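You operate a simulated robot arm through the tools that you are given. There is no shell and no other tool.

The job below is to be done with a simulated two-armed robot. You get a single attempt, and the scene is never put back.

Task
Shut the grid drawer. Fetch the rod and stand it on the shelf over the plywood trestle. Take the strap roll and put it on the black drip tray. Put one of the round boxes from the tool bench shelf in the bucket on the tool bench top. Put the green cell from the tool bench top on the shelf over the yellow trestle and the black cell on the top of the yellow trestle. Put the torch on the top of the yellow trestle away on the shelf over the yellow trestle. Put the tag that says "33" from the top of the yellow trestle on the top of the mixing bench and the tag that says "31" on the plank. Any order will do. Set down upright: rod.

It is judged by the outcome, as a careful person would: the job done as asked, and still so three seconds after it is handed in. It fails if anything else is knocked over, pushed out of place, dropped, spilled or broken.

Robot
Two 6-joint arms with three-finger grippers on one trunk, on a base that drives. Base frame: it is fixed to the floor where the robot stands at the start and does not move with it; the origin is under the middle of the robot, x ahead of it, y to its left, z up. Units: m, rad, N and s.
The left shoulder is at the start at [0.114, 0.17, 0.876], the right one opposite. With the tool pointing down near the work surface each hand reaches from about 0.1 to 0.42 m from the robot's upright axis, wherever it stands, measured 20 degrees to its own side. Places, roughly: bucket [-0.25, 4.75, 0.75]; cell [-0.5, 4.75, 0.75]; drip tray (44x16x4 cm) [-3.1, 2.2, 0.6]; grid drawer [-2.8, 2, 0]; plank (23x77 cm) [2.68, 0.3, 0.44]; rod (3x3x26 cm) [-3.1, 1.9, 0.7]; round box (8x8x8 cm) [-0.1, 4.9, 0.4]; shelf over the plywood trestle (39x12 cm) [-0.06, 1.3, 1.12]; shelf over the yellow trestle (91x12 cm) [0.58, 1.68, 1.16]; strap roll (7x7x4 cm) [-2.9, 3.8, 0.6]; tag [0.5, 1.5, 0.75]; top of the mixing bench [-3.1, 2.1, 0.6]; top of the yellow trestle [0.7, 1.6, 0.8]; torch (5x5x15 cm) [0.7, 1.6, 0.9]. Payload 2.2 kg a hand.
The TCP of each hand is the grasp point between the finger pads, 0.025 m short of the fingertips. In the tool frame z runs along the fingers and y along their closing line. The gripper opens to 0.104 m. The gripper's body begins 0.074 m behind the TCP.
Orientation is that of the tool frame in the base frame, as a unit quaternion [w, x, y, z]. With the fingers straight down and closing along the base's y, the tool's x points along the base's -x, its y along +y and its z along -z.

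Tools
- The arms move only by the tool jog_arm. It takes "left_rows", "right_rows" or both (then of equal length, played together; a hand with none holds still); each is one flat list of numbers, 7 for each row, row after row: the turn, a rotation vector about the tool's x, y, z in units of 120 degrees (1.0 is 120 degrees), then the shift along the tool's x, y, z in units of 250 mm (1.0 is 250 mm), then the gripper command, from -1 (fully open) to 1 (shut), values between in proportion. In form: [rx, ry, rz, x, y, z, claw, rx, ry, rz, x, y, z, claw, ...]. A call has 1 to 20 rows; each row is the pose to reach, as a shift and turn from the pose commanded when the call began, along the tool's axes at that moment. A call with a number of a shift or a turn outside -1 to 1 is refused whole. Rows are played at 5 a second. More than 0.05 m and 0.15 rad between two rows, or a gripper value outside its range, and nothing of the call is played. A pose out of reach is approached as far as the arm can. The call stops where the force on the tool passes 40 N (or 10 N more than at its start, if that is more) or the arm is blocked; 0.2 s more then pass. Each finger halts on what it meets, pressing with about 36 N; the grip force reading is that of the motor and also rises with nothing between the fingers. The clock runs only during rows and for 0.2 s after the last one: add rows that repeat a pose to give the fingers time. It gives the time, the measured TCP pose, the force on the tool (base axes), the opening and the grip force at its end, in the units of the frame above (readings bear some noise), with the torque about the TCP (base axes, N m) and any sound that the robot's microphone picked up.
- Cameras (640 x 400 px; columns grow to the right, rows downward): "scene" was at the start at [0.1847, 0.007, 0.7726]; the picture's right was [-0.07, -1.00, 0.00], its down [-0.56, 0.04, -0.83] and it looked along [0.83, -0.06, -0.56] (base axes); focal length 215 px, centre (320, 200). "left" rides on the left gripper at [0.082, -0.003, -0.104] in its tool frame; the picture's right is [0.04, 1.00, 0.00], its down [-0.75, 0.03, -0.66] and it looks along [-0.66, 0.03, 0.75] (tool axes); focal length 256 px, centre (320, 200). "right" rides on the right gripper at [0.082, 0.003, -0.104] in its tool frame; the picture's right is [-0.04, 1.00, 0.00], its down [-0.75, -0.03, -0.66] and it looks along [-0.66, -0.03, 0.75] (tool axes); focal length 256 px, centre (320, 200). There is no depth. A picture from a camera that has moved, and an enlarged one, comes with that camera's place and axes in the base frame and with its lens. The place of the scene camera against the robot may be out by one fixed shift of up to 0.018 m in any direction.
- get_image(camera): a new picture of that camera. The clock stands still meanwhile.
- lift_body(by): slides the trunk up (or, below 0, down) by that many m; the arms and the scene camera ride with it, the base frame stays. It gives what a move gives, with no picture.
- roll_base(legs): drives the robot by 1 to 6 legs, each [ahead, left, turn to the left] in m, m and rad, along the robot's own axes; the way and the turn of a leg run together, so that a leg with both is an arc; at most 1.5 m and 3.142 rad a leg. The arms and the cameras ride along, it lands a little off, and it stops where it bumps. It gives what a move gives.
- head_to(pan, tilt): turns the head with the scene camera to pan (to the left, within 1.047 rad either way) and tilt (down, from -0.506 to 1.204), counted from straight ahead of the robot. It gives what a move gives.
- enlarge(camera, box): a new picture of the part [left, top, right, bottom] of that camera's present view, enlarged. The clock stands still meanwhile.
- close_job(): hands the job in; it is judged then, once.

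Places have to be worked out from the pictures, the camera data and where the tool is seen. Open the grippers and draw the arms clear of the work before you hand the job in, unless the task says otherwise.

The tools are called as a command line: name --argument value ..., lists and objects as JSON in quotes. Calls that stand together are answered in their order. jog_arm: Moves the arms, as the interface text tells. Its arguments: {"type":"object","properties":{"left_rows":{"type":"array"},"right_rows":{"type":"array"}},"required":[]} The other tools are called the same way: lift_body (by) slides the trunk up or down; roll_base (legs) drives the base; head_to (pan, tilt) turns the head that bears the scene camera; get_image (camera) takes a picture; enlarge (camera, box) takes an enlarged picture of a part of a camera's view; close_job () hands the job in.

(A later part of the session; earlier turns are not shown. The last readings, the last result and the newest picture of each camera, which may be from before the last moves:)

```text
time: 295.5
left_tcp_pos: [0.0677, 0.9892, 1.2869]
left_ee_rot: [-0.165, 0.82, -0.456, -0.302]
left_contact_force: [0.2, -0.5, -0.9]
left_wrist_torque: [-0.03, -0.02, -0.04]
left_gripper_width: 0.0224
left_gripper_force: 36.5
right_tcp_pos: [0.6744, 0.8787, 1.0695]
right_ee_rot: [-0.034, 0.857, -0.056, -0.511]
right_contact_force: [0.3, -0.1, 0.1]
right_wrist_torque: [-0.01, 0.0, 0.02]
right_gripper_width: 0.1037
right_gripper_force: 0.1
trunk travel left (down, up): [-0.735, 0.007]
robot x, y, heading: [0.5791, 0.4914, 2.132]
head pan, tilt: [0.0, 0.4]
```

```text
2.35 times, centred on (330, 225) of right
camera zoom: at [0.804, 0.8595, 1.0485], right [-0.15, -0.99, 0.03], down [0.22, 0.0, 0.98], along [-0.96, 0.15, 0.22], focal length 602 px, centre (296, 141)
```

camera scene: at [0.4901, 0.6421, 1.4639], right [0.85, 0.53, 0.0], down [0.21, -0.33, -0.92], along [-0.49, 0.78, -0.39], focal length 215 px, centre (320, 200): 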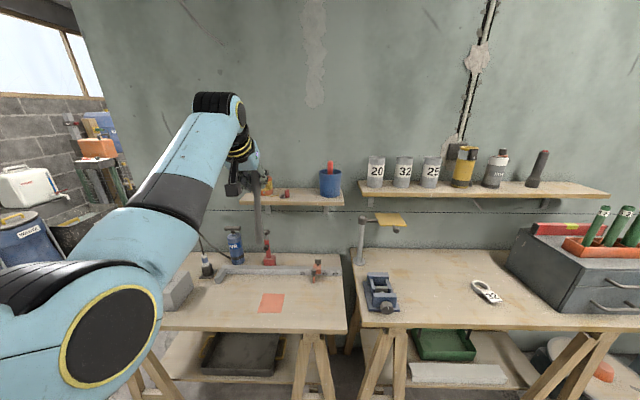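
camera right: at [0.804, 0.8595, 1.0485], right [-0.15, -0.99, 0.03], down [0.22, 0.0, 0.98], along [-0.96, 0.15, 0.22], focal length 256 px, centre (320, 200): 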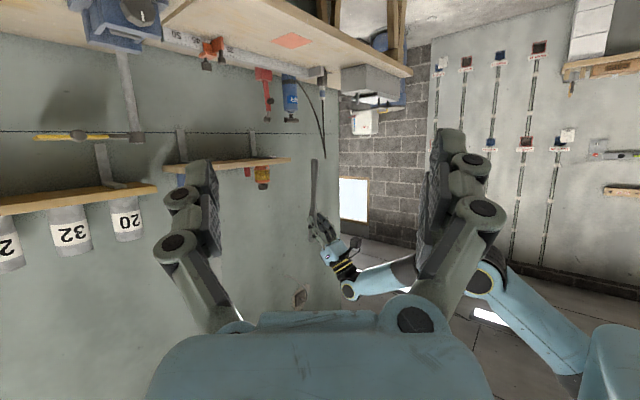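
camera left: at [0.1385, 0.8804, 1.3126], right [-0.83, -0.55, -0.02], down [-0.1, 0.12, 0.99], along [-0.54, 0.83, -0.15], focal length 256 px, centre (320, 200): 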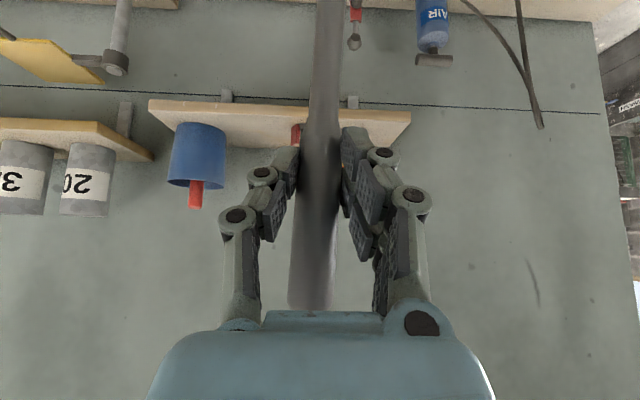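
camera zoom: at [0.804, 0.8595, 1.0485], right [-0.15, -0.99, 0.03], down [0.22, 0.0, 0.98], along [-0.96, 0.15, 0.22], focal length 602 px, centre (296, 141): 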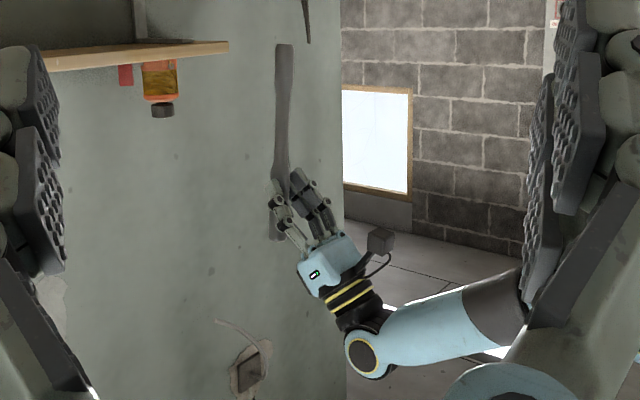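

enlarge --camera "right" --box '[295, 150, 355, 250]'

enlarge --camera "left" --box '[250, 0, 400, 310]'

enlarge --camera "scene" --box '[220, 150, 300, 250]'

```text
4.00 times, centred on (325, 200) of right
camera zoom: at [0.804, 0.8595, 1.0485], right [-0.15, -0.99, 0.03], down [0.22, 0.0, 0.98], along [-0.96, 0.15, 0.22], focal length 1024 px, centre (300, 200)
```

zoom: 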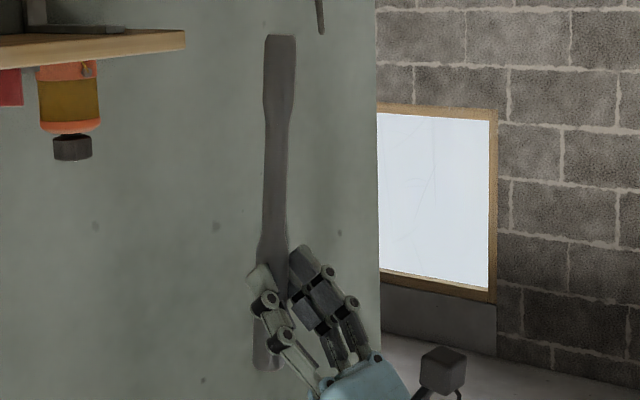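

```text
1.29 times, centred on (325, 155) of left
camera zoom: at [0.1385, 0.8803, 1.3129], right [-0.83, -0.55, -0.02], down [-0.1, 0.11, 0.99], along [-0.54, 0.83, -0.15], focal length 330 px, centre (314, 258)
```

zoom: 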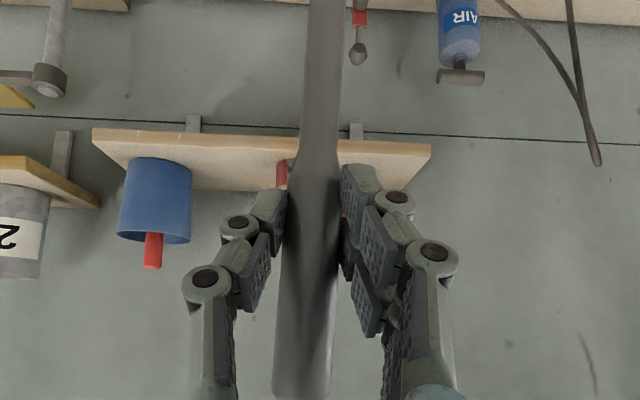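

```text
4.00 times, centred on (260, 200) of scene
camera zoom: at [0.4901, 0.642, 1.464], right [0.85, 0.53, 0.0], down [0.21, -0.33, -0.92], along [-0.49, 0.78, -0.39], focal length 860 px, centre (560, 200)
```

zoom: 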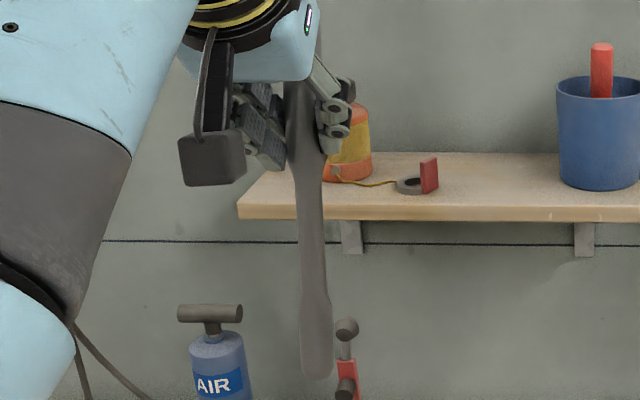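

Combining three views, the rod leans ~2.7° toward +R and ~3.8° toward the wall. I'll correct that with a small wrist rotation, and raise it 6.5 cm; its bottom is ~0.186 m below the TCP.

jog_arm --left_rows '[0.0088, -0.0156, -0.0076, -0.084, 0.001, -0.099, 1, 0.0176, -0.0312, -0.0151, -0.168, 0.002, -0.198, 1]'

enlarge --camera "right" --box '[295, 150, 355, 250]'

enlarge --camera "scene" --box '[220, 130, 300, 230]'

enlarge --camera "left" --box '[250, 0, 400, 310]'

```text
time: 296.1
left_tcp_pos: [0.0675, 0.9906, 1.3511]
left_ee_rot: [-0.201, 0.814, -0.444, -0.317]
left_contact_force: [-0.2, -0.2, -0.8]
left_wrist_torque: [-0.01, 0.02, 0.02]
left_gripper_width: 0.0224
left_gripper_force: 35.9
right_tcp_pos: [0.675, 0.8792, 1.0706]
right_ee_rot: [-0.036, 0.857, -0.058, -0.51]
right_contact_force: [0.1, 0.7, -0.4]
right_wrist_torque: [0.03, -0.01, 0.02]
right_gripper_width: 0.104
right_gripper_force: 0.1
trunk travel left (down, up): [-0.735, 0.007]
robot x, y, heading: [0.5747, 0.4905, 2.126]
head pan, tilt: [0.0, 0.4]
```

```text
4.00 times, centred on (325, 200) of right
camera zoom: at [0.804, 0.8595, 1.0487], right [-0.15, -0.99, 0.03], down [0.22, 0.0, 0.98], along [-0.96, 0.15, 0.22], focal length 1024 px, centre (300, 200)
```

zoom: 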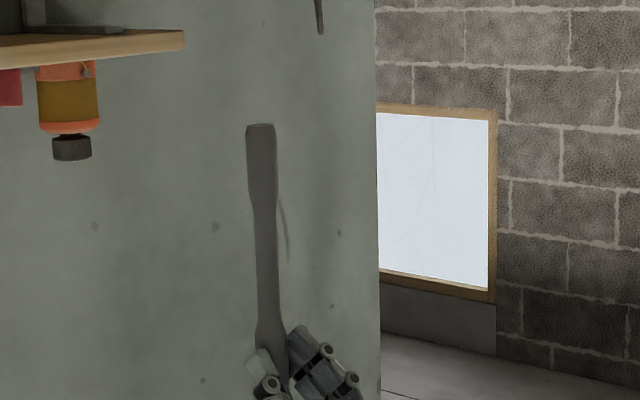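

```text
4.00 times, centred on (260, 180) of scene
camera zoom: at [0.4904, 0.642, 1.464], right [0.85, 0.53, 0.0], down [0.2, -0.33, -0.92], along [-0.49, 0.78, -0.39], focal length 860 px, centre (560, 280)
```

zoom: 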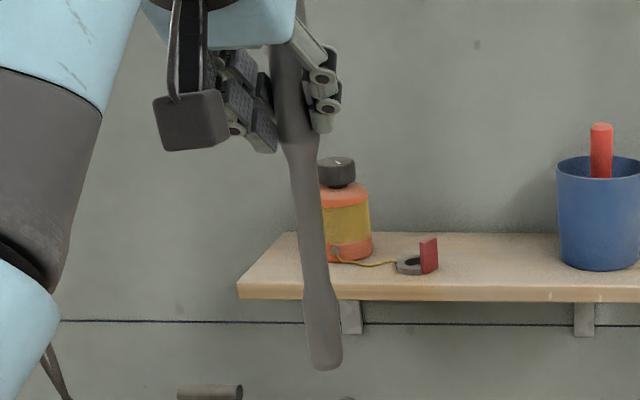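

```text
1.29 times, centred on (325, 155) of left
camera zoom: at [0.1387, 0.8797, 1.3703], right [-0.83, -0.55, -0.07], down [-0.11, 0.03, 0.99], along [-0.54, 0.83, -0.09], focal length 330 px, centre (314, 258)
```

zoom: 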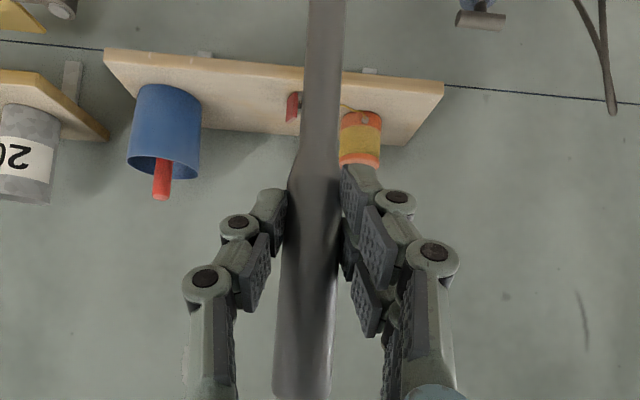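

The rod is now vertical within about half a degree. Move the base right 0.1 m and forward 0.2 m toward the shelf.

roll_base --legs '[[0, -0.1, 0], [0.2, 0, 0]]'

get_image --camera "scene"

get_image --camera "right"

enlarge --camera "left" --box '[100, 0, 450, 220]'

```text
time: 298.5
left_tcp_pos: [0.0449, 1.2172, 1.3509]
left_ee_rot: [-0.2, 0.814, -0.444, -0.317]
left_contact_force: [-0.7, 0.1, -0.9]
left_wrist_torque: [-0.03, 0.0, 0.01]
left_gripper_width: 0.0227
left_gripper_force: 35.7
right_tcp_pos: [0.6516, 1.1066, 1.0696]
right_ee_rot: [-0.034, 0.857, -0.057, -0.511]
right_contact_force: [-0.3, 0.5, -0.4]
right_wrist_torque: [-0.02, -0.02, 0.0]
right_gripper_width: 0.104
right_gripper_force: 0.0
trunk travel left (down, up): [-0.735, 0.007]
robot x, y, heading: [0.5498, 0.7163, 2.123]
head pan, tilt: [0.0, 0.4]
```

```text
taken
camera scene: at [0.4674, 0.8688, 1.4639], right [0.85, 0.53, 0.0], down [0.2, -0.33, -0.92], along [-0.48, 0.78, -0.39], focal length 215 px, centre (320, 200)
```

scene: 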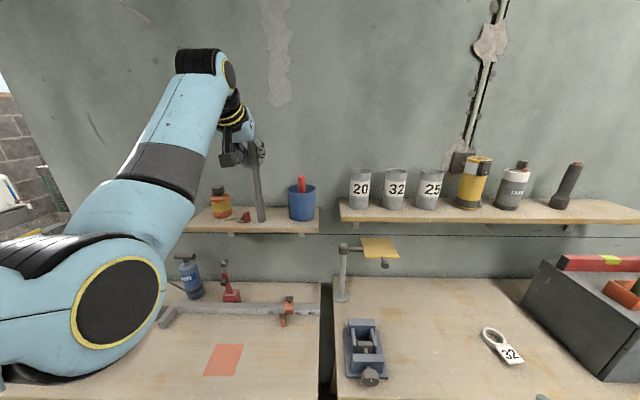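

```text
taken
camera right: at [0.7814, 1.0855, 1.0484], right [-0.15, -0.99, 0.04], down [0.22, 0.0, 0.98], along [-0.96, 0.15, 0.22], focal length 256 px, centre (320, 200)
```

right: 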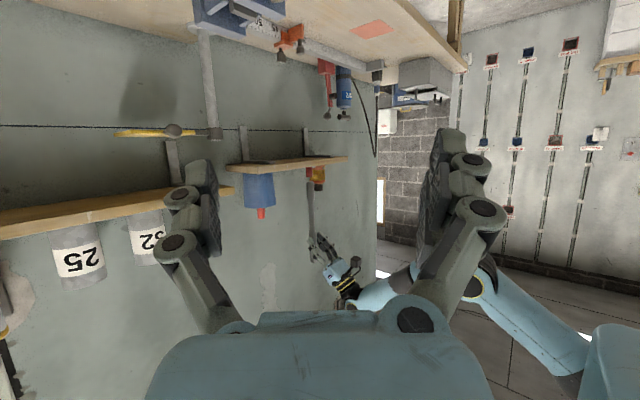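

```text
1.82 times, centred on (275, 110) of left
camera zoom: at [0.1161, 1.1068, 1.3697], right [-0.83, -0.55, -0.07], down [-0.11, 0.04, 0.99], along [-0.54, 0.84, -0.09], focal length 465 px, centre (402, 364)
```

zoom: 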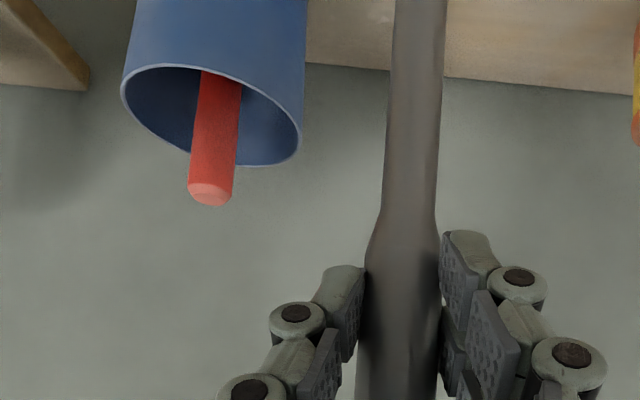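

enlarge --camera "right" --box '[220, 120, 370, 270]'

enlarge --camera "scene" --box '[180, 140, 330, 240]'

```text
2.67 times, centred on (295, 195) of right
camera zoom: at [0.7814, 1.0855, 1.0484], right [-0.15, -0.99, 0.04], down [0.22, 0.0, 0.98], along [-0.96, 0.15, 0.22], focal length 683 px, centre (387, 213)
```

zoom: 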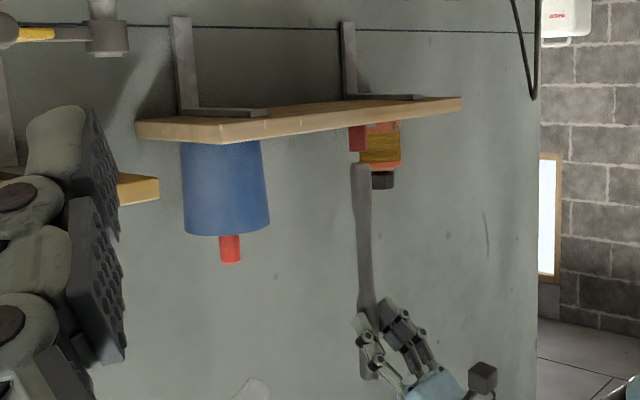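

```text
4.00 times, centred on (255, 190) of scene
camera zoom: at [0.4674, 0.8688, 1.4639], right [0.85, 0.53, 0.0], down [0.2, -0.33, -0.92], along [-0.48, 0.78, -0.39], focal length 860 px, centre (580, 240)
```

zoom: 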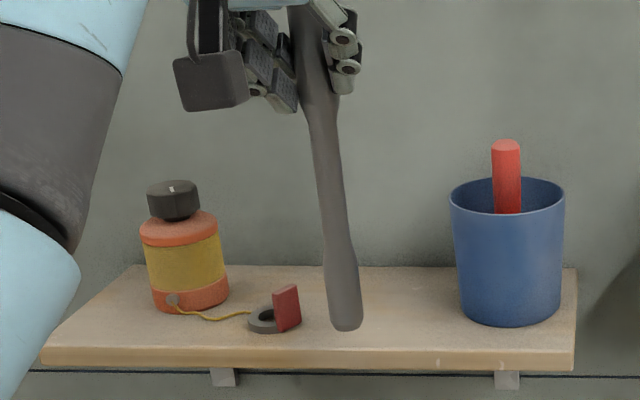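

Rod is at F=1.023; the shelf centre is ~F=1.135 and the free gap centre R≈0.67. Drive 0.08 m forward, then finish with the arm.

roll_base --legs '[[0.08, 0, 0]]'

enlarge --camera "scene" --box '[180, 140, 330, 240]'

enlarge --camera "right" --box '[220, 120, 370, 270]'

```text
time: 299.5
left_tcp_pos: [0.003, 1.2859, 1.3507]
left_ee_rot: [-0.2, 0.813, -0.445, -0.317]
left_contact_force: [-0.1, 0.5, -1.0]
left_wrist_torque: [-0.01, -0.01, 0.01]
left_gripper_width: 0.0227
left_gripper_force: 36.4
right_tcp_pos: [0.6101, 1.1728, 1.0703]
right_ee_rot: [-0.033, 0.857, -0.057, -0.51]
right_contact_force: [-1.2, 1.2, -0.2]
right_wrist_torque: [0.03, -0.01, 0.02]
right_gripper_width: 0.1043
right_gripper_force: 0.0
trunk travel left (down, up): [-0.735, 0.007]
robot x, y, heading: [0.5165, 0.783, 2.122]
head pan, tilt: [0.0, 0.4]
```

```text
4.00 times, centred on (255, 190) of scene
camera zoom: at [0.4249, 0.9374, 1.4638], right [0.85, 0.53, 0.0], down [0.2, -0.33, -0.92], along [-0.48, 0.78, -0.39], focal length 860 px, centre (580, 240)
```

zoom: 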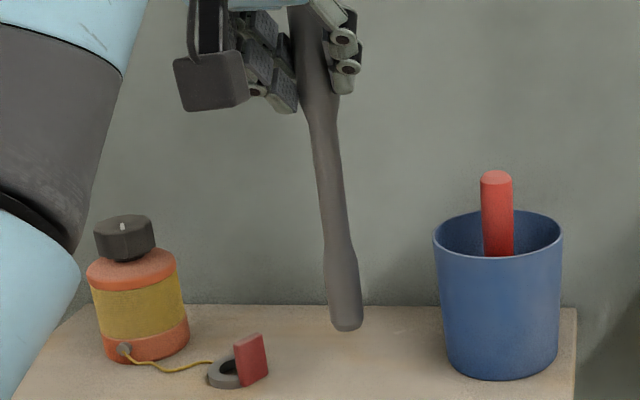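

```text
2.67 times, centred on (295, 195) of right
camera zoom: at [0.7392, 1.1537, 1.0483], right [-0.15, -0.99, 0.04], down [0.22, 0.0, 0.98], along [-0.96, 0.16, 0.22], focal length 683 px, centre (387, 213)
```

zoom: 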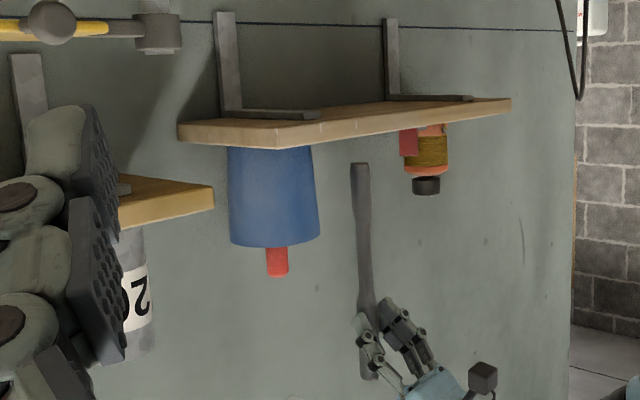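

Rod is ~1–4 cm behind the front edge; move 4.5 cm deeper and lower most of the way.

jog_arm --left_rows '[0, 0, 0, -0.129, -0.011, 0.125, 1, 0, 0, 0, -0.09, -0.009, 0.166, 1, 0, 0, 0, -0.051, -0.006, 0.206, 1]'

enlarge --camera "scene" --box '[180, 140, 330, 240]'

enlarge --camera "right" --box '[220, 120, 370, 270]'

```text
time: 300.3
left_tcp_pos: [-0.0182, 1.325, 1.3244]
left_ee_rot: [-0.201, 0.813, -0.445, -0.317]
left_contact_force: [0.0, -0.3, -0.5]
left_wrist_torque: [0.0, -0.01, 0.01]
left_gripper_width: 0.0226
left_gripper_force: 35.8
right_tcp_pos: [0.6106, 1.1737, 1.0692]
right_ee_rot: [-0.034, 0.857, -0.057, -0.51]
right_contact_force: [0.6, -0.3, -0.8]
right_wrist_torque: [0.02, 0.0, -0.01]
right_gripper_width: 0.1041
right_gripper_force: 0.1
trunk travel left (down, up): [-0.735, 0.007]
robot x, y, heading: [0.5143, 0.7866, 2.125]
head pan, tilt: [0.0, 0.4]
```

```text
4.00 times, centred on (255, 190) of scene
camera zoom: at [0.4257, 0.9358, 1.464], right [0.85, 0.53, 0.0], down [0.2, -0.33, -0.92], along [-0.48, 0.78, -0.39], focal length 860 px, centre (580, 240)
```

zoom: 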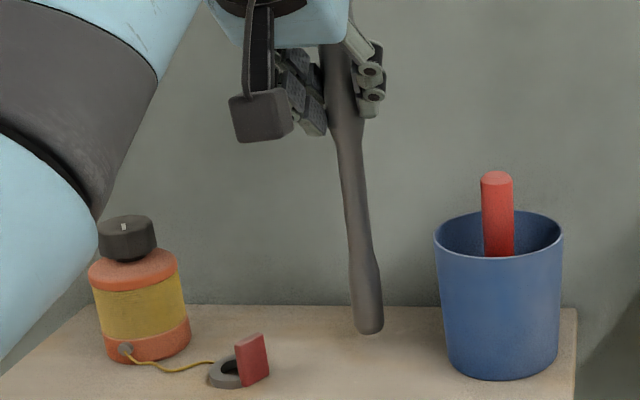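

```text
2.67 times, centred on (295, 195) of right
camera zoom: at [0.7398, 1.1526, 1.0486], right [-0.15, -0.99, 0.03], down [0.22, 0.0, 0.98], along [-0.96, 0.16, 0.22], focal length 683 px, centre (387, 213)
```

zoom: 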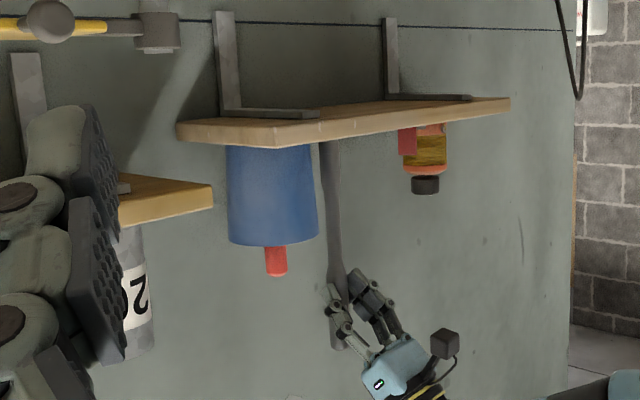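

Rod bottom is just above the shelf, 6.5 cm from the wall. Lower in small steps until contact.

jog_arm --left_rows '[0, 0, 0, 0.011, 0.001, 0.0115, 1, 0, 0, 0, 0.0166, 0.001, 0.0173, 1]'

jog_arm --left_rows '[0, 0, 0, 0.011, 0.001, 0.0115, 1]'

jog_arm --left_rows '[0, 0, 0, 0.0083, 0.0005, 0.0086, 1]'

```text
time: 300.9
left_tcp_pos: [-0.0179, 1.3246, 1.3178]
left_ee_rot: [-0.201, 0.813, -0.445, -0.318]
left_contact_force: [0.3, -0.6, 0.2]
left_wrist_torque: [0.0, 0.03, 0.01]
left_gripper_width: 0.0228
left_gripper_force: 36.6
right_tcp_pos: [0.6107, 1.1729, 1.0704]
right_ee_rot: [-0.034, 0.857, -0.057, -0.511]
right_contact_force: [-0.6, 0.4, 0.1]
right_wrist_torque: [0.0, -0.03, -0.02]
right_gripper_width: 0.1039
right_gripper_force: 0.0
trunk travel left (down, up): [-0.735, 0.007]
robot x, y, heading: [0.5127, 0.7827, 2.128]
head pan, tilt: [0.0, 0.4]
```

```text
time: 301.3
left_tcp_pos: [-0.0182, 1.3251, 1.3133]
left_ee_rot: [-0.2, 0.813, -0.444, -0.318]
left_contact_force: [0.7, -0.3, -0.3]
left_wrist_torque: [-0.05, 0.04, -0.01]
left_gripper_width: 0.0227
left_gripper_force: 35.6
right_tcp_pos: [0.6106, 1.1734, 1.0696]
right_ee_rot: [-0.034, 0.858, -0.057, -0.51]
right_contact_force: [0.7, -0.6, 0.2]
right_wrist_torque: [0.02, 0.01, 0.0]
right_gripper_width: 0.1039
right_gripper_force: 0.1
trunk travel left (down, up): [-0.735, 0.007]
robot x, y, heading: [0.5115, 0.7842, 2.118]
head pan, tilt: [0.0, 0.4]
```

```text
time: 301.7
left_tcp_pos: [-0.0167, 1.3245, 1.313]
left_ee_rot: [-0.201, 0.812, -0.445, -0.319]
left_contact_force: [0.5, -0.1, 10.5]
left_wrist_torque: [-0.07, 0.01, 0.01]
left_gripper_width: 0.0226
left_gripper_force: 35.9
right_tcp_pos: [0.6111, 1.1722, 1.07]
right_ee_rot: [-0.035, 0.857, -0.057, -0.511]
right_contact_force: [0.2, -0.6, 0.2]
right_wrist_torque: [-0.01, 0.0, 0.04]
right_gripper_width: 0.1041
right_gripper_force: 0.0
trunk travel left (down, up): [-0.735, 0.007]
robot x, y, heading: [0.5087, 0.7831, 2.124]
head pan, tilt: [0.0, 0.4]
```

Light contact (10 N) with little torque – the rod stands squarely. Open the fingers gradually.

jog_arm --left_rows '[0, 0, 0, -0.002, 0, -0.002, 1, 0, 0, 0, -0.002, 0, -0.002, 0.52, 0, 0, 0, -0.002, 0, -0.002, 0.48, 0, 0, 0, -0.002, 0, -0.002, 0.44, 0, 0, 0, -0.002, 0, -0.002, 0.4, 0, 0, 0, -0.002, 0, -0.002, 0.36, 0, 0, 0, -0.002, 0, -0.002, 0.32]'

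enlarge --camera "scene" --box '[180, 140, 330, 240]'

enlarge --camera "right" --box '[220, 120, 370, 270]'

enlarge --camera "left" --box '[220, 0, 420, 310]'

```text
time: 303.3
left_tcp_pos: [-0.0188, 1.3253, 1.3119]
left_ee_rot: [-0.201, 0.813, -0.444, -0.317]
left_contact_force: [-0.5, 0.3, -0.7]
left_wrist_torque: [0.0, -0.02, 0.01]
left_gripper_width: 0.0353
left_gripper_force: 0.0
right_tcp_pos: [0.6111, 1.1729, 1.0684]
right_ee_rot: [-0.034, 0.857, -0.057, -0.51]
right_contact_force: [-0.7, 0.5, 0.4]
right_wrist_torque: [-0.01, 0.0, 0.0]
right_gripper_width: 0.1038
right_gripper_force: 0.1
trunk travel left (down, up): [-0.735, 0.007]
robot x, y, heading: [0.5124, 0.7852, 2.125]
head pan, tilt: [0.0, 0.4]
```

```text
4.00 times, centred on (255, 190) of scene
camera zoom: at [0.4256, 0.936, 1.464], right [0.85, 0.53, 0.0], down [0.2, -0.33, -0.92], along [-0.48, 0.78, -0.39], focal length 860 px, centre (580, 240)
```

zoom: 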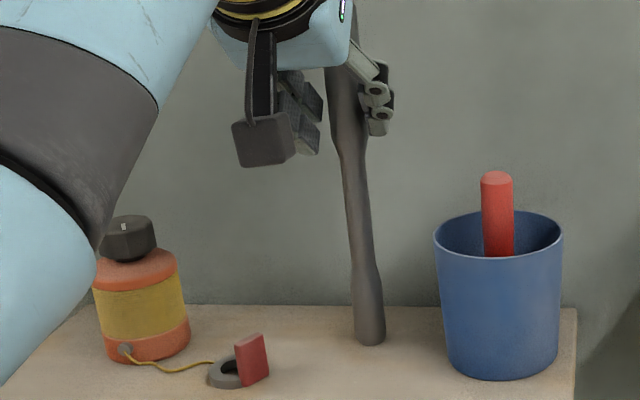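

```text
2.67 times, centred on (295, 195) of right
camera zoom: at [0.7397, 1.1528, 1.0486], right [-0.15, -0.99, 0.04], down [0.22, 0.0, 0.98], along [-0.96, 0.16, 0.22], focal length 683 px, centre (387, 213)
```

zoom: 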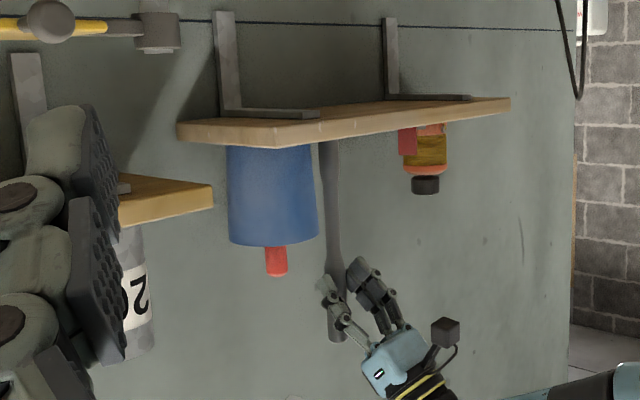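

```text
1.29 times, centred on (320, 155) of left
camera zoom: at [0.0532, 1.2136, 1.3293], right [-0.83, -0.55, -0.07], down [-0.11, 0.03, 0.99], along [-0.54, 0.84, -0.09], focal length 330 px, centre (320, 258)
```

zoom: 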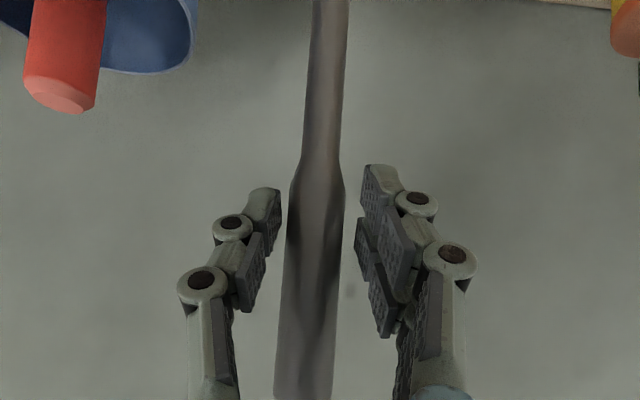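

The rod stands free between the open fingers. Open a little more and withdraw straight back.

jog_arm --left_rows '[0, 0, 0, 0, 0, 0, 0.1, 0, 0, 0, 0, 0, 0, -0.1, 0, 0, 0, 0.058, 0.002, -0.056, -0.1, 0, 0, 0, 0.115, 0.003, -0.111, -0.1, 0, 0, 0, 0.23, 0.006, -0.222, -0.1, 0, 0, 0, 0.345, 0.009, -0.333, -0.1, 0, 0, 0, 0.5, 0.013, -0.483, -0.1]'

get_image --camera "scene"

enlarge --camera "right" --box '[220, 120, 370, 270]'

```text
refused: row 7 steps farther than a row can; nothing moved
```

```text
taken
camera scene: at [0.4256, 0.936, 1.464], right [0.85, 0.53, 0.0], down [0.2, -0.33, -0.92], along [-0.48, 0.78, -0.39], focal length 215 px, centre (320, 200)
```

scene: 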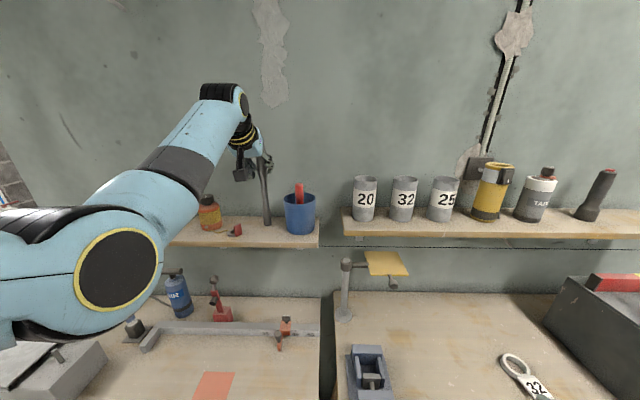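

```text
2.67 times, centred on (295, 195) of right
camera zoom: at [0.7397, 1.1528, 1.0486], right [-0.15, -0.99, 0.04], down [0.22, 0.0, 0.98], along [-0.96, 0.16, 0.22], focal length 683 px, centre (387, 213)
```

zoom: 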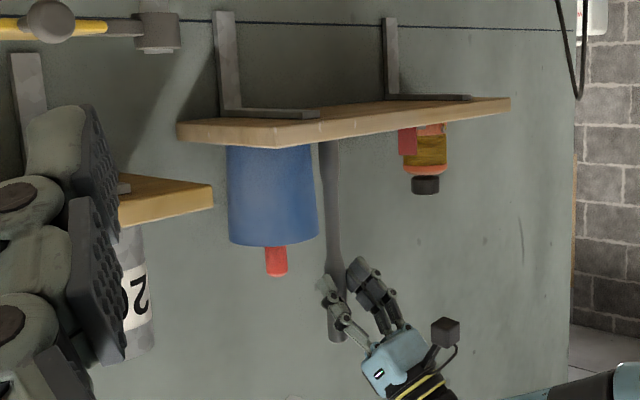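

The last row was too long a step; resend with smaller steps.

jog_arm --left_rows '[0, 0, 0, 0, 0, 0, 0.1, 0, 0, 0, 0, 0, 0, -0.1, 0, 0, 0, 0.058, 0.002, -0.056, -0.1, 0, 0, 0, 0.115, 0.003, -0.111, -0.1, 0, 0, 0, 0.23, 0.006, -0.222, -0.1, 0, 0, 0, 0.345, 0.009, -0.333, -0.1, 0, 0, 0, 0.45, 0.012, -0.435, -0.1, 0, 0, 0, 0.55, 0.014, -0.53, -0.1]'

get_image --camera "scene"

get_image --camera "left"

```text
time: 305.3
left_tcp_pos: [0.0398, 1.149, 1.3288]
left_ee_rot: [-0.165, 0.806, -0.44, -0.359]
left_contact_force: [-0.2, -0.5, -0.9]
left_wrist_torque: [-0.03, 0.05, 0.0]
left_gripper_width: 0.0571
left_gripper_force: 0.0
right_tcp_pos: [0.6096, 1.1742, 1.0698]
right_ee_rot: [-0.035, 0.857, -0.058, -0.511]
right_contact_force: [0.1, 0.4, -0.3]
right_wrist_torque: [0.0, 0.03, 0.06]
right_gripper_width: 0.104
right_gripper_force: 0.1
trunk travel left (down, up): [-0.735, 0.007]
robot x, y, heading: [0.51, 0.7884, 2.124]
head pan, tilt: [0.0, 0.4]
stopped in row 8 (left hand): the arm was blocked; the commanded pose is now the measured one
```

```text
taken
camera scene: at [0.4258, 0.9369, 1.4639], right [0.85, 0.53, 0.0], down [0.2, -0.33, -0.92], along [-0.48, 0.78, -0.39], focal length 215 px, centre (320, 200)
```

scene: 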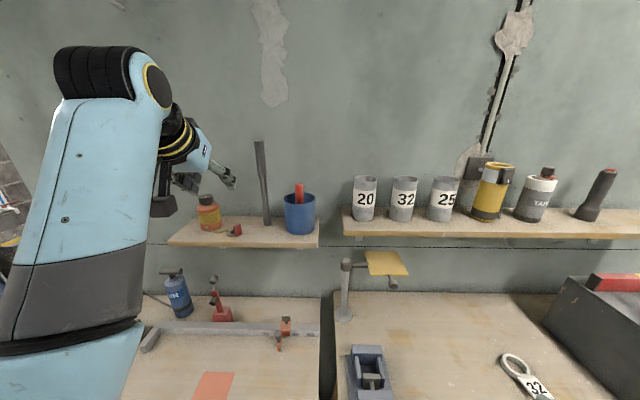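

```text
taken
camera left: at [0.1161, 1.0405, 1.3413], right [-0.81, -0.58, 0.02], down [-0.01, 0.05, 1.0], along [-0.58, 0.81, -0.04], focal length 256 px, centre (320, 200)
```

left: 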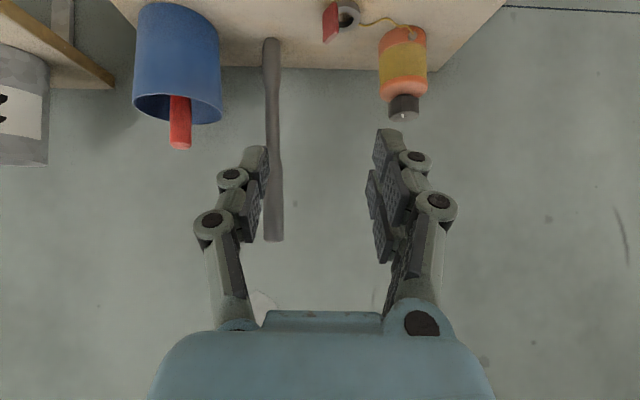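

The rod stands upright on the plywood shelf. Back away and restore the right hand's orientation.

roll_base --legs '[[-0.5, 0, 0]]'

jog_arm --right_rows '[0, 0.056, 0, 0, 0, 0, -1, 0, 0.112, 0, 0, 0, 0, -1, 0, 0.168, 0, 0, 0, 0, -1, 0, 0.224, 0, 0, 0, 0, -1, 0, 0.28, 0, 0, 0, 0, -1]'

jog_arm --right_rows '[0.0285, 0, 0.0535, 0, 0, 0, -1, 0.057, 0, 0.107, 0, 0, 0, -1, 0.0855, 0, 0.161, 0, 0, 0, -1, 0.114, 0, 0.214, 0, 0, 0, -1, 0.1425, 0, 0.268, 0, 0, 0, -1, 0.171, 0, 0.321, 0, 0, 0, -1, 0.199, 0, 0.375, 0, 0, 0, -1]'

get_image --camera "scene"

```text
time: 308.2
left_tcp_pos: [0.3001, 0.7287, 1.3289]
left_ee_rot: [-0.166, 0.806, -0.441, -0.358]
left_contact_force: [0.3, -0.2, -0.2]
left_wrist_torque: [-0.01, 0.04, -0.01]
left_gripper_width: 0.0571
left_gripper_force: 0.0
right_tcp_pos: [0.87, 0.7534, 1.0707]
right_ee_rot: [-0.035, 0.857, -0.058, -0.51]
right_contact_force: [0.1, 0.3, 0.3]
right_wrist_torque: [-0.04, -0.02, 0.0]
right_gripper_width: 0.104
right_gripper_force: 0.0
trunk travel left (down, up): [-0.735, 0.007]
robot x, y, heading: [0.7685, 0.3613, 2.12]
head pan, tilt: [0.0, 0.4]
```

```text
time: 309.4
left_tcp_pos: [0.2979, 0.7283, 1.3286]
left_ee_rot: [-0.166, 0.806, -0.441, -0.358]
left_contact_force: [-0.7, 0.6, -0.7]
left_wrist_torque: [0.01, -0.01, -0.02]
left_gripper_width: 0.0574
left_gripper_force: 0.1
right_tcp_pos: [0.8701, 0.7543, 1.0699]
right_ee_rot: [-0.016, 0.969, -0.065, -0.24]
right_contact_force: [-0.2, 0.4, -0.1]
right_wrist_torque: [0.03, -0.01, -0.02]
right_gripper_width: 0.1038
right_gripper_force: 0.0
trunk travel left (down, up): [-0.735, 0.007]
robot x, y, heading: [0.7712, 0.3635, 2.116]
head pan, tilt: [0.0, 0.4]
```

```text
time: 311.1
left_tcp_pos: [0.2987, 0.7279, 1.3283]
left_ee_rot: [-0.167, 0.806, -0.441, -0.358]
left_contact_force: [-0.3, -1.0, -0.3]
left_wrist_torque: [0.01, -0.02, -0.02]
left_gripper_width: 0.0573
left_gripper_force: 0.1
right_tcp_pos: [0.8684, 0.7534, 1.0708]
right_ee_rot: [-0.12, 0.846, -0.475, -0.21]
right_contact_force: [0.3, 0.8, -1.1]
right_wrist_torque: [0.04, -0.01, 0.0]
right_gripper_width: 0.1041
right_gripper_force: 0.2
trunk travel left (down, up): [-0.735, 0.007]
robot x, y, heading: [0.7708, 0.3633, 2.12]
head pan, tilt: [0.0, 0.4]
```

```text
taken
camera scene: at [0.6838, 0.5157, 1.464], right [0.85, 0.52, 0.0], down [0.2, -0.33, -0.92], along [-0.48, 0.78, -0.39], focal length 215 px, centre (320, 200)
```

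scene: 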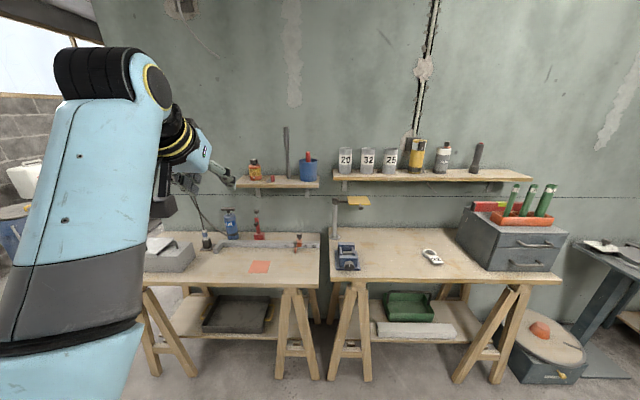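

Drive around the partition's left end toward the tool bench.

roll_base --legs '[[0, 0, 1.558], [1.45, 0, 0], [0, 0, -1.571], [1.2, 0, 0], [1.2, 0, 0], [0, 0, -1.0]]'

head_to --pan 0.0 --tilt 0.3

get_image --camera "scene"

```text
time: 339.8
left_tcp_pos: [-1.5721, 2.3257, 1.3287]
left_ee_rot: [0.324, -0.475, 0.786, 0.226]
left_contact_force: [-0.2, 0.0, -0.3]
left_wrist_torque: [0.02, 0.0, -0.01]
left_gripper_width: 0.0574
left_gripper_force: 0.1
right_tcp_pos: [-1.2695, 1.8421, 1.0699]
right_ee_rot: [0.208, -0.493, 0.836, 0.123]
right_contact_force: [0.0, 0.6, 0.1]
right_wrist_torque: [0.02, 0.04, -0.02]
right_gripper_width: 0.1039
right_gripper_force: 0.1
trunk travel left (down, up): [-0.735, 0.007]
robot x, y, heading: [-1.6532, 1.7342, 1.067]
head pan, tilt: [0.0, 0.4]
```

```text
time: 340.5
left_tcp_pos: [-1.5727, 2.326, 1.3289]
left_ee_rot: [0.324, -0.475, 0.786, 0.227]
left_contact_force: [-0.6, -0.4, 0.3]
left_wrist_torque: [0.01, -0.01, -0.01]
left_gripper_width: 0.0571
left_gripper_force: 0.1
right_tcp_pos: [-1.2684, 1.8423, 1.0711]
right_ee_rot: [0.209, -0.492, 0.836, 0.123]
right_contact_force: [0.2, -0.3, 0.1]
right_wrist_torque: [0.0, -0.03, 0.02]
right_gripper_width: 0.104
right_gripper_force: 0.2
trunk travel left (down, up): [-0.735, 0.007]
robot x, y, heading: [-1.6569, 1.7356, 1.072]
head pan, tilt: [0.0, 0.3]
```

```text
taken
camera scene: at [-1.5774, 1.8925, 1.4733], right [0.88, -0.48, 0.0], down [-0.14, -0.26, -0.96], along [0.46, 0.84, -0.3], focal length 215 px, centre (320, 200)
```

scene: 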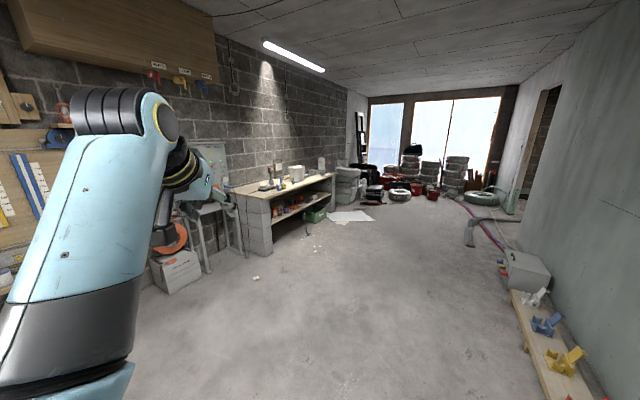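

The tool bench is along the far wall. Drive to it and face it.

roll_base --legs '[[0, 0, -0.152], [1.4, 0, 0], [1.4, 0, 0], [0, 0, 1.189]]'

head_to --pan 0.0 --tilt 0.6

get_image --camera "scene"

```text
time: 357.8
left_tcp_pos: [-0.3945, 4.3415, 1.3285]
left_ee_rot: [-0.169, 0.802, -0.449, -0.356]
left_contact_force: [-0.7, 0.5, -0.3]
left_wrist_torque: [-0.05, 0.0, -0.02]
left_gripper_width: 0.0572
left_gripper_force: 0.0
right_tcp_pos: [0.1761, 4.3556, 1.0708]
right_ee_rot: [-0.121, 0.842, -0.483, -0.209]
right_contact_force: [0.1, -0.5, -0.4]
right_wrist_torque: [0.01, -0.01, 0.03]
right_gripper_width: 0.1042
right_gripper_force: 0.0
trunk travel left (down, up): [-0.735, 0.007]
robot x, y, heading: [0.0689, 3.9729, 2.109]
head pan, tilt: [0.0, 0.3]
```

```text
time: 358.6
left_tcp_pos: [-0.3957, 4.3412, 1.3287]
left_ee_rot: [-0.169, 0.802, -0.448, -0.357]
left_contact_force: [-0.1, 0.0, 0.9]
left_wrist_torque: [0.02, -0.04, 0.01]
left_gripper_width: 0.0573
left_gripper_force: 0.0
right_tcp_pos: [0.175, 4.3559, 1.0697]
right_ee_rot: [-0.12, 0.842, -0.483, -0.21]
right_contact_force: [1.2, 0.5, -0.9]
right_wrist_torque: [0.03, 0.03, 0.01]
right_gripper_width: 0.1042
right_gripper_force: 0.1
trunk travel left (down, up): [-0.735, 0.007]
robot x, y, heading: [0.0726, 3.9711, 2.102]
head pan, tilt: [0.0, 0.6]
```

```text
taken
camera scene: at [-0.0113, 4.119, 1.4459], right [0.86, 0.51, 0.0], down [0.29, -0.49, -0.83], along [-0.42, 0.71, -0.56], focal length 215 px, centre (320, 200)
```

scene: 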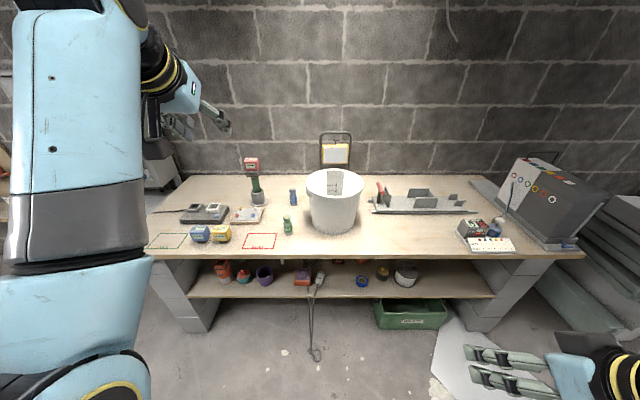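

enlarge --camera "scene" --box '[150, 150, 370, 260]'

enlarge --camera "scene" --box '[190, 245, 460, 345]'

enlarge --camera "scene" --box '[370, 150, 590, 270]'

```text
2.91 times, centred on (260, 205) of scene
camera zoom: at [-0.0113, 4.119, 1.4459], right [0.86, 0.51, 0.0], down [0.29, -0.49, -0.83], along [-0.42, 0.71, -0.56], focal length 626 px, centre (494, 186)
```

zoom: 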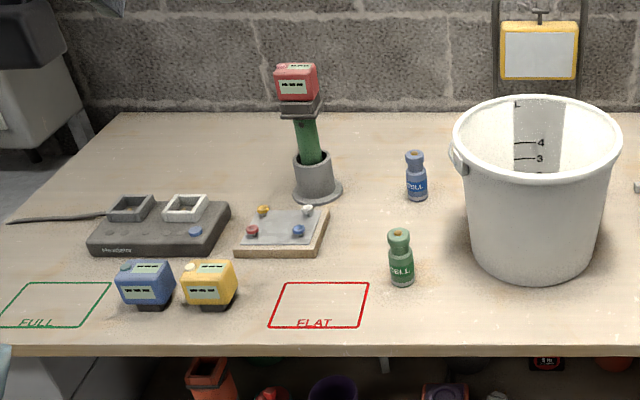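

```text
2.37 times, centred on (325, 295) of scene
camera zoom: at [-0.0113, 4.119, 1.4459], right [0.86, 0.51, 0.0], down [0.29, -0.49, -0.83], along [-0.42, 0.71, -0.56], focal length 510 px, centre (308, -25)
```

zoom: 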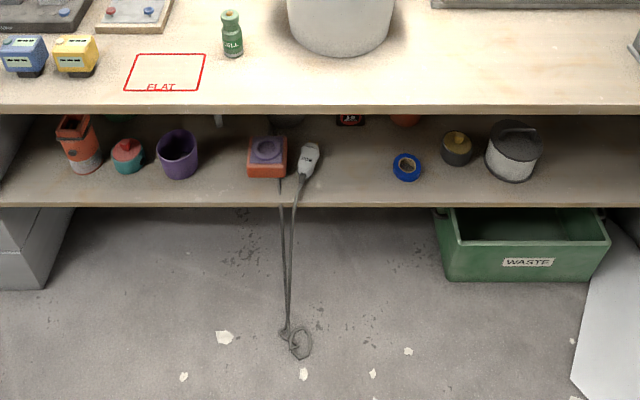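

```text
2.91 times, centred on (480, 210) of scene
camera zoom: at [-0.0113, 4.119, 1.4459], right [0.86, 0.51, 0.0], down [0.29, -0.49, -0.83], along [-0.42, 0.71, -0.56], focal length 626 px, centre (-146, 171)
```

zoom: 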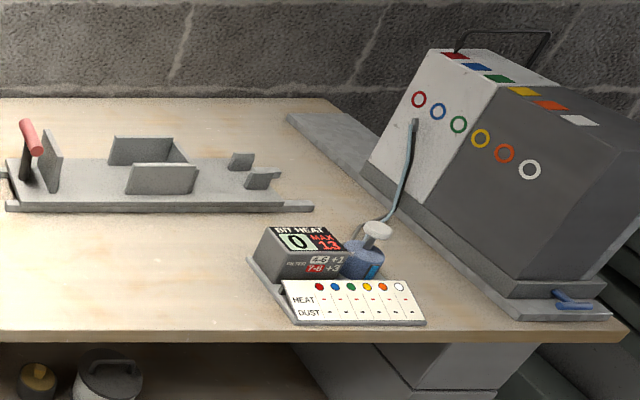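

enlarge --camera "scene" --box '[270, 180, 320, 240]'

enlarge --camera "scene" --box '[175, 150, 285, 245]'

enlarge --camera "scene" --box '[200, 255, 320, 325]'

enlarge --camera "scene" --box '[300, 255, 430, 325]'

```text
6.67 times, centred on (295, 210) of scene
camera zoom: at [-0.0113, 4.119, 1.4459], right [0.86, 0.51, 0.0], down [0.29, -0.49, -0.83], along [-0.42, 0.71, -0.56], focal length 1433 px, centre (487, 133)
```

zoom: 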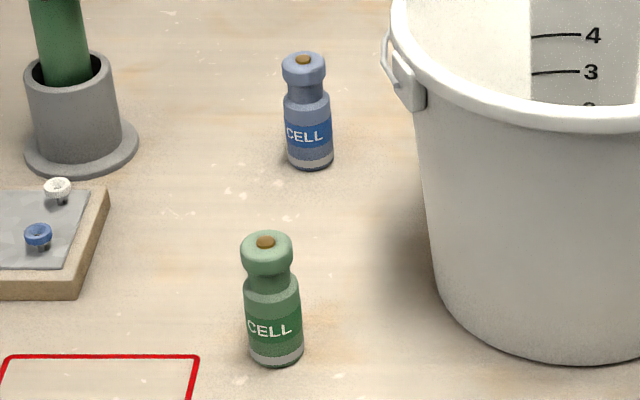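

```text
4.21 times, centred on (230, 198) of scene
camera zoom: at [-0.0113, 4.119, 1.4459], right [0.86, 0.51, 0.0], down [0.29, -0.49, -0.83], along [-0.42, 0.71, -0.56], focal length 905 px, centre (699, 210)
```

zoom: 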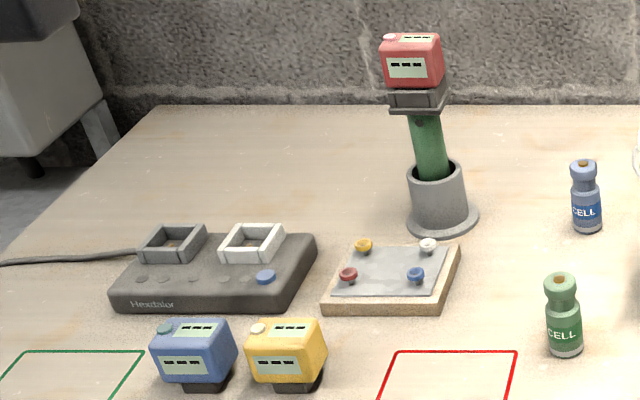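

```text
5.33 times, centred on (260, 290) of scene
camera zoom: at [-0.0113, 4.119, 1.4459], right [0.86, 0.51, 0.0], down [0.29, -0.49, -0.83], along [-0.42, 0.71, -0.56], focal length 1147 px, centre (640, -280)
```

zoom: 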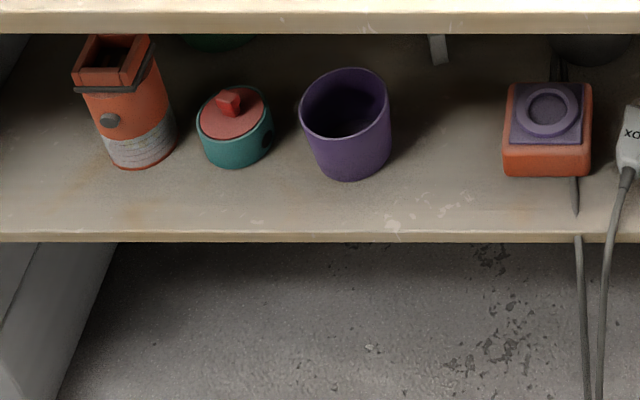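

```text
4.92 times, centred on (365, 290) of scene
camera zoom: at [-0.0113, 4.119, 1.4459], right [0.86, 0.51, 0.0], down [0.29, -0.49, -0.83], along [-0.42, 0.71, -0.56], focal length 1058 px, centre (98, -243)
```

zoom: 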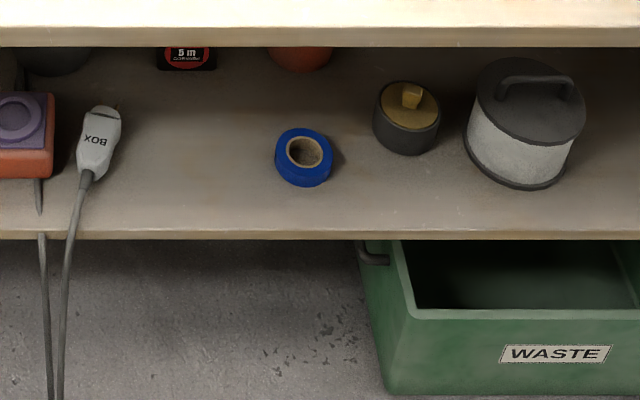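

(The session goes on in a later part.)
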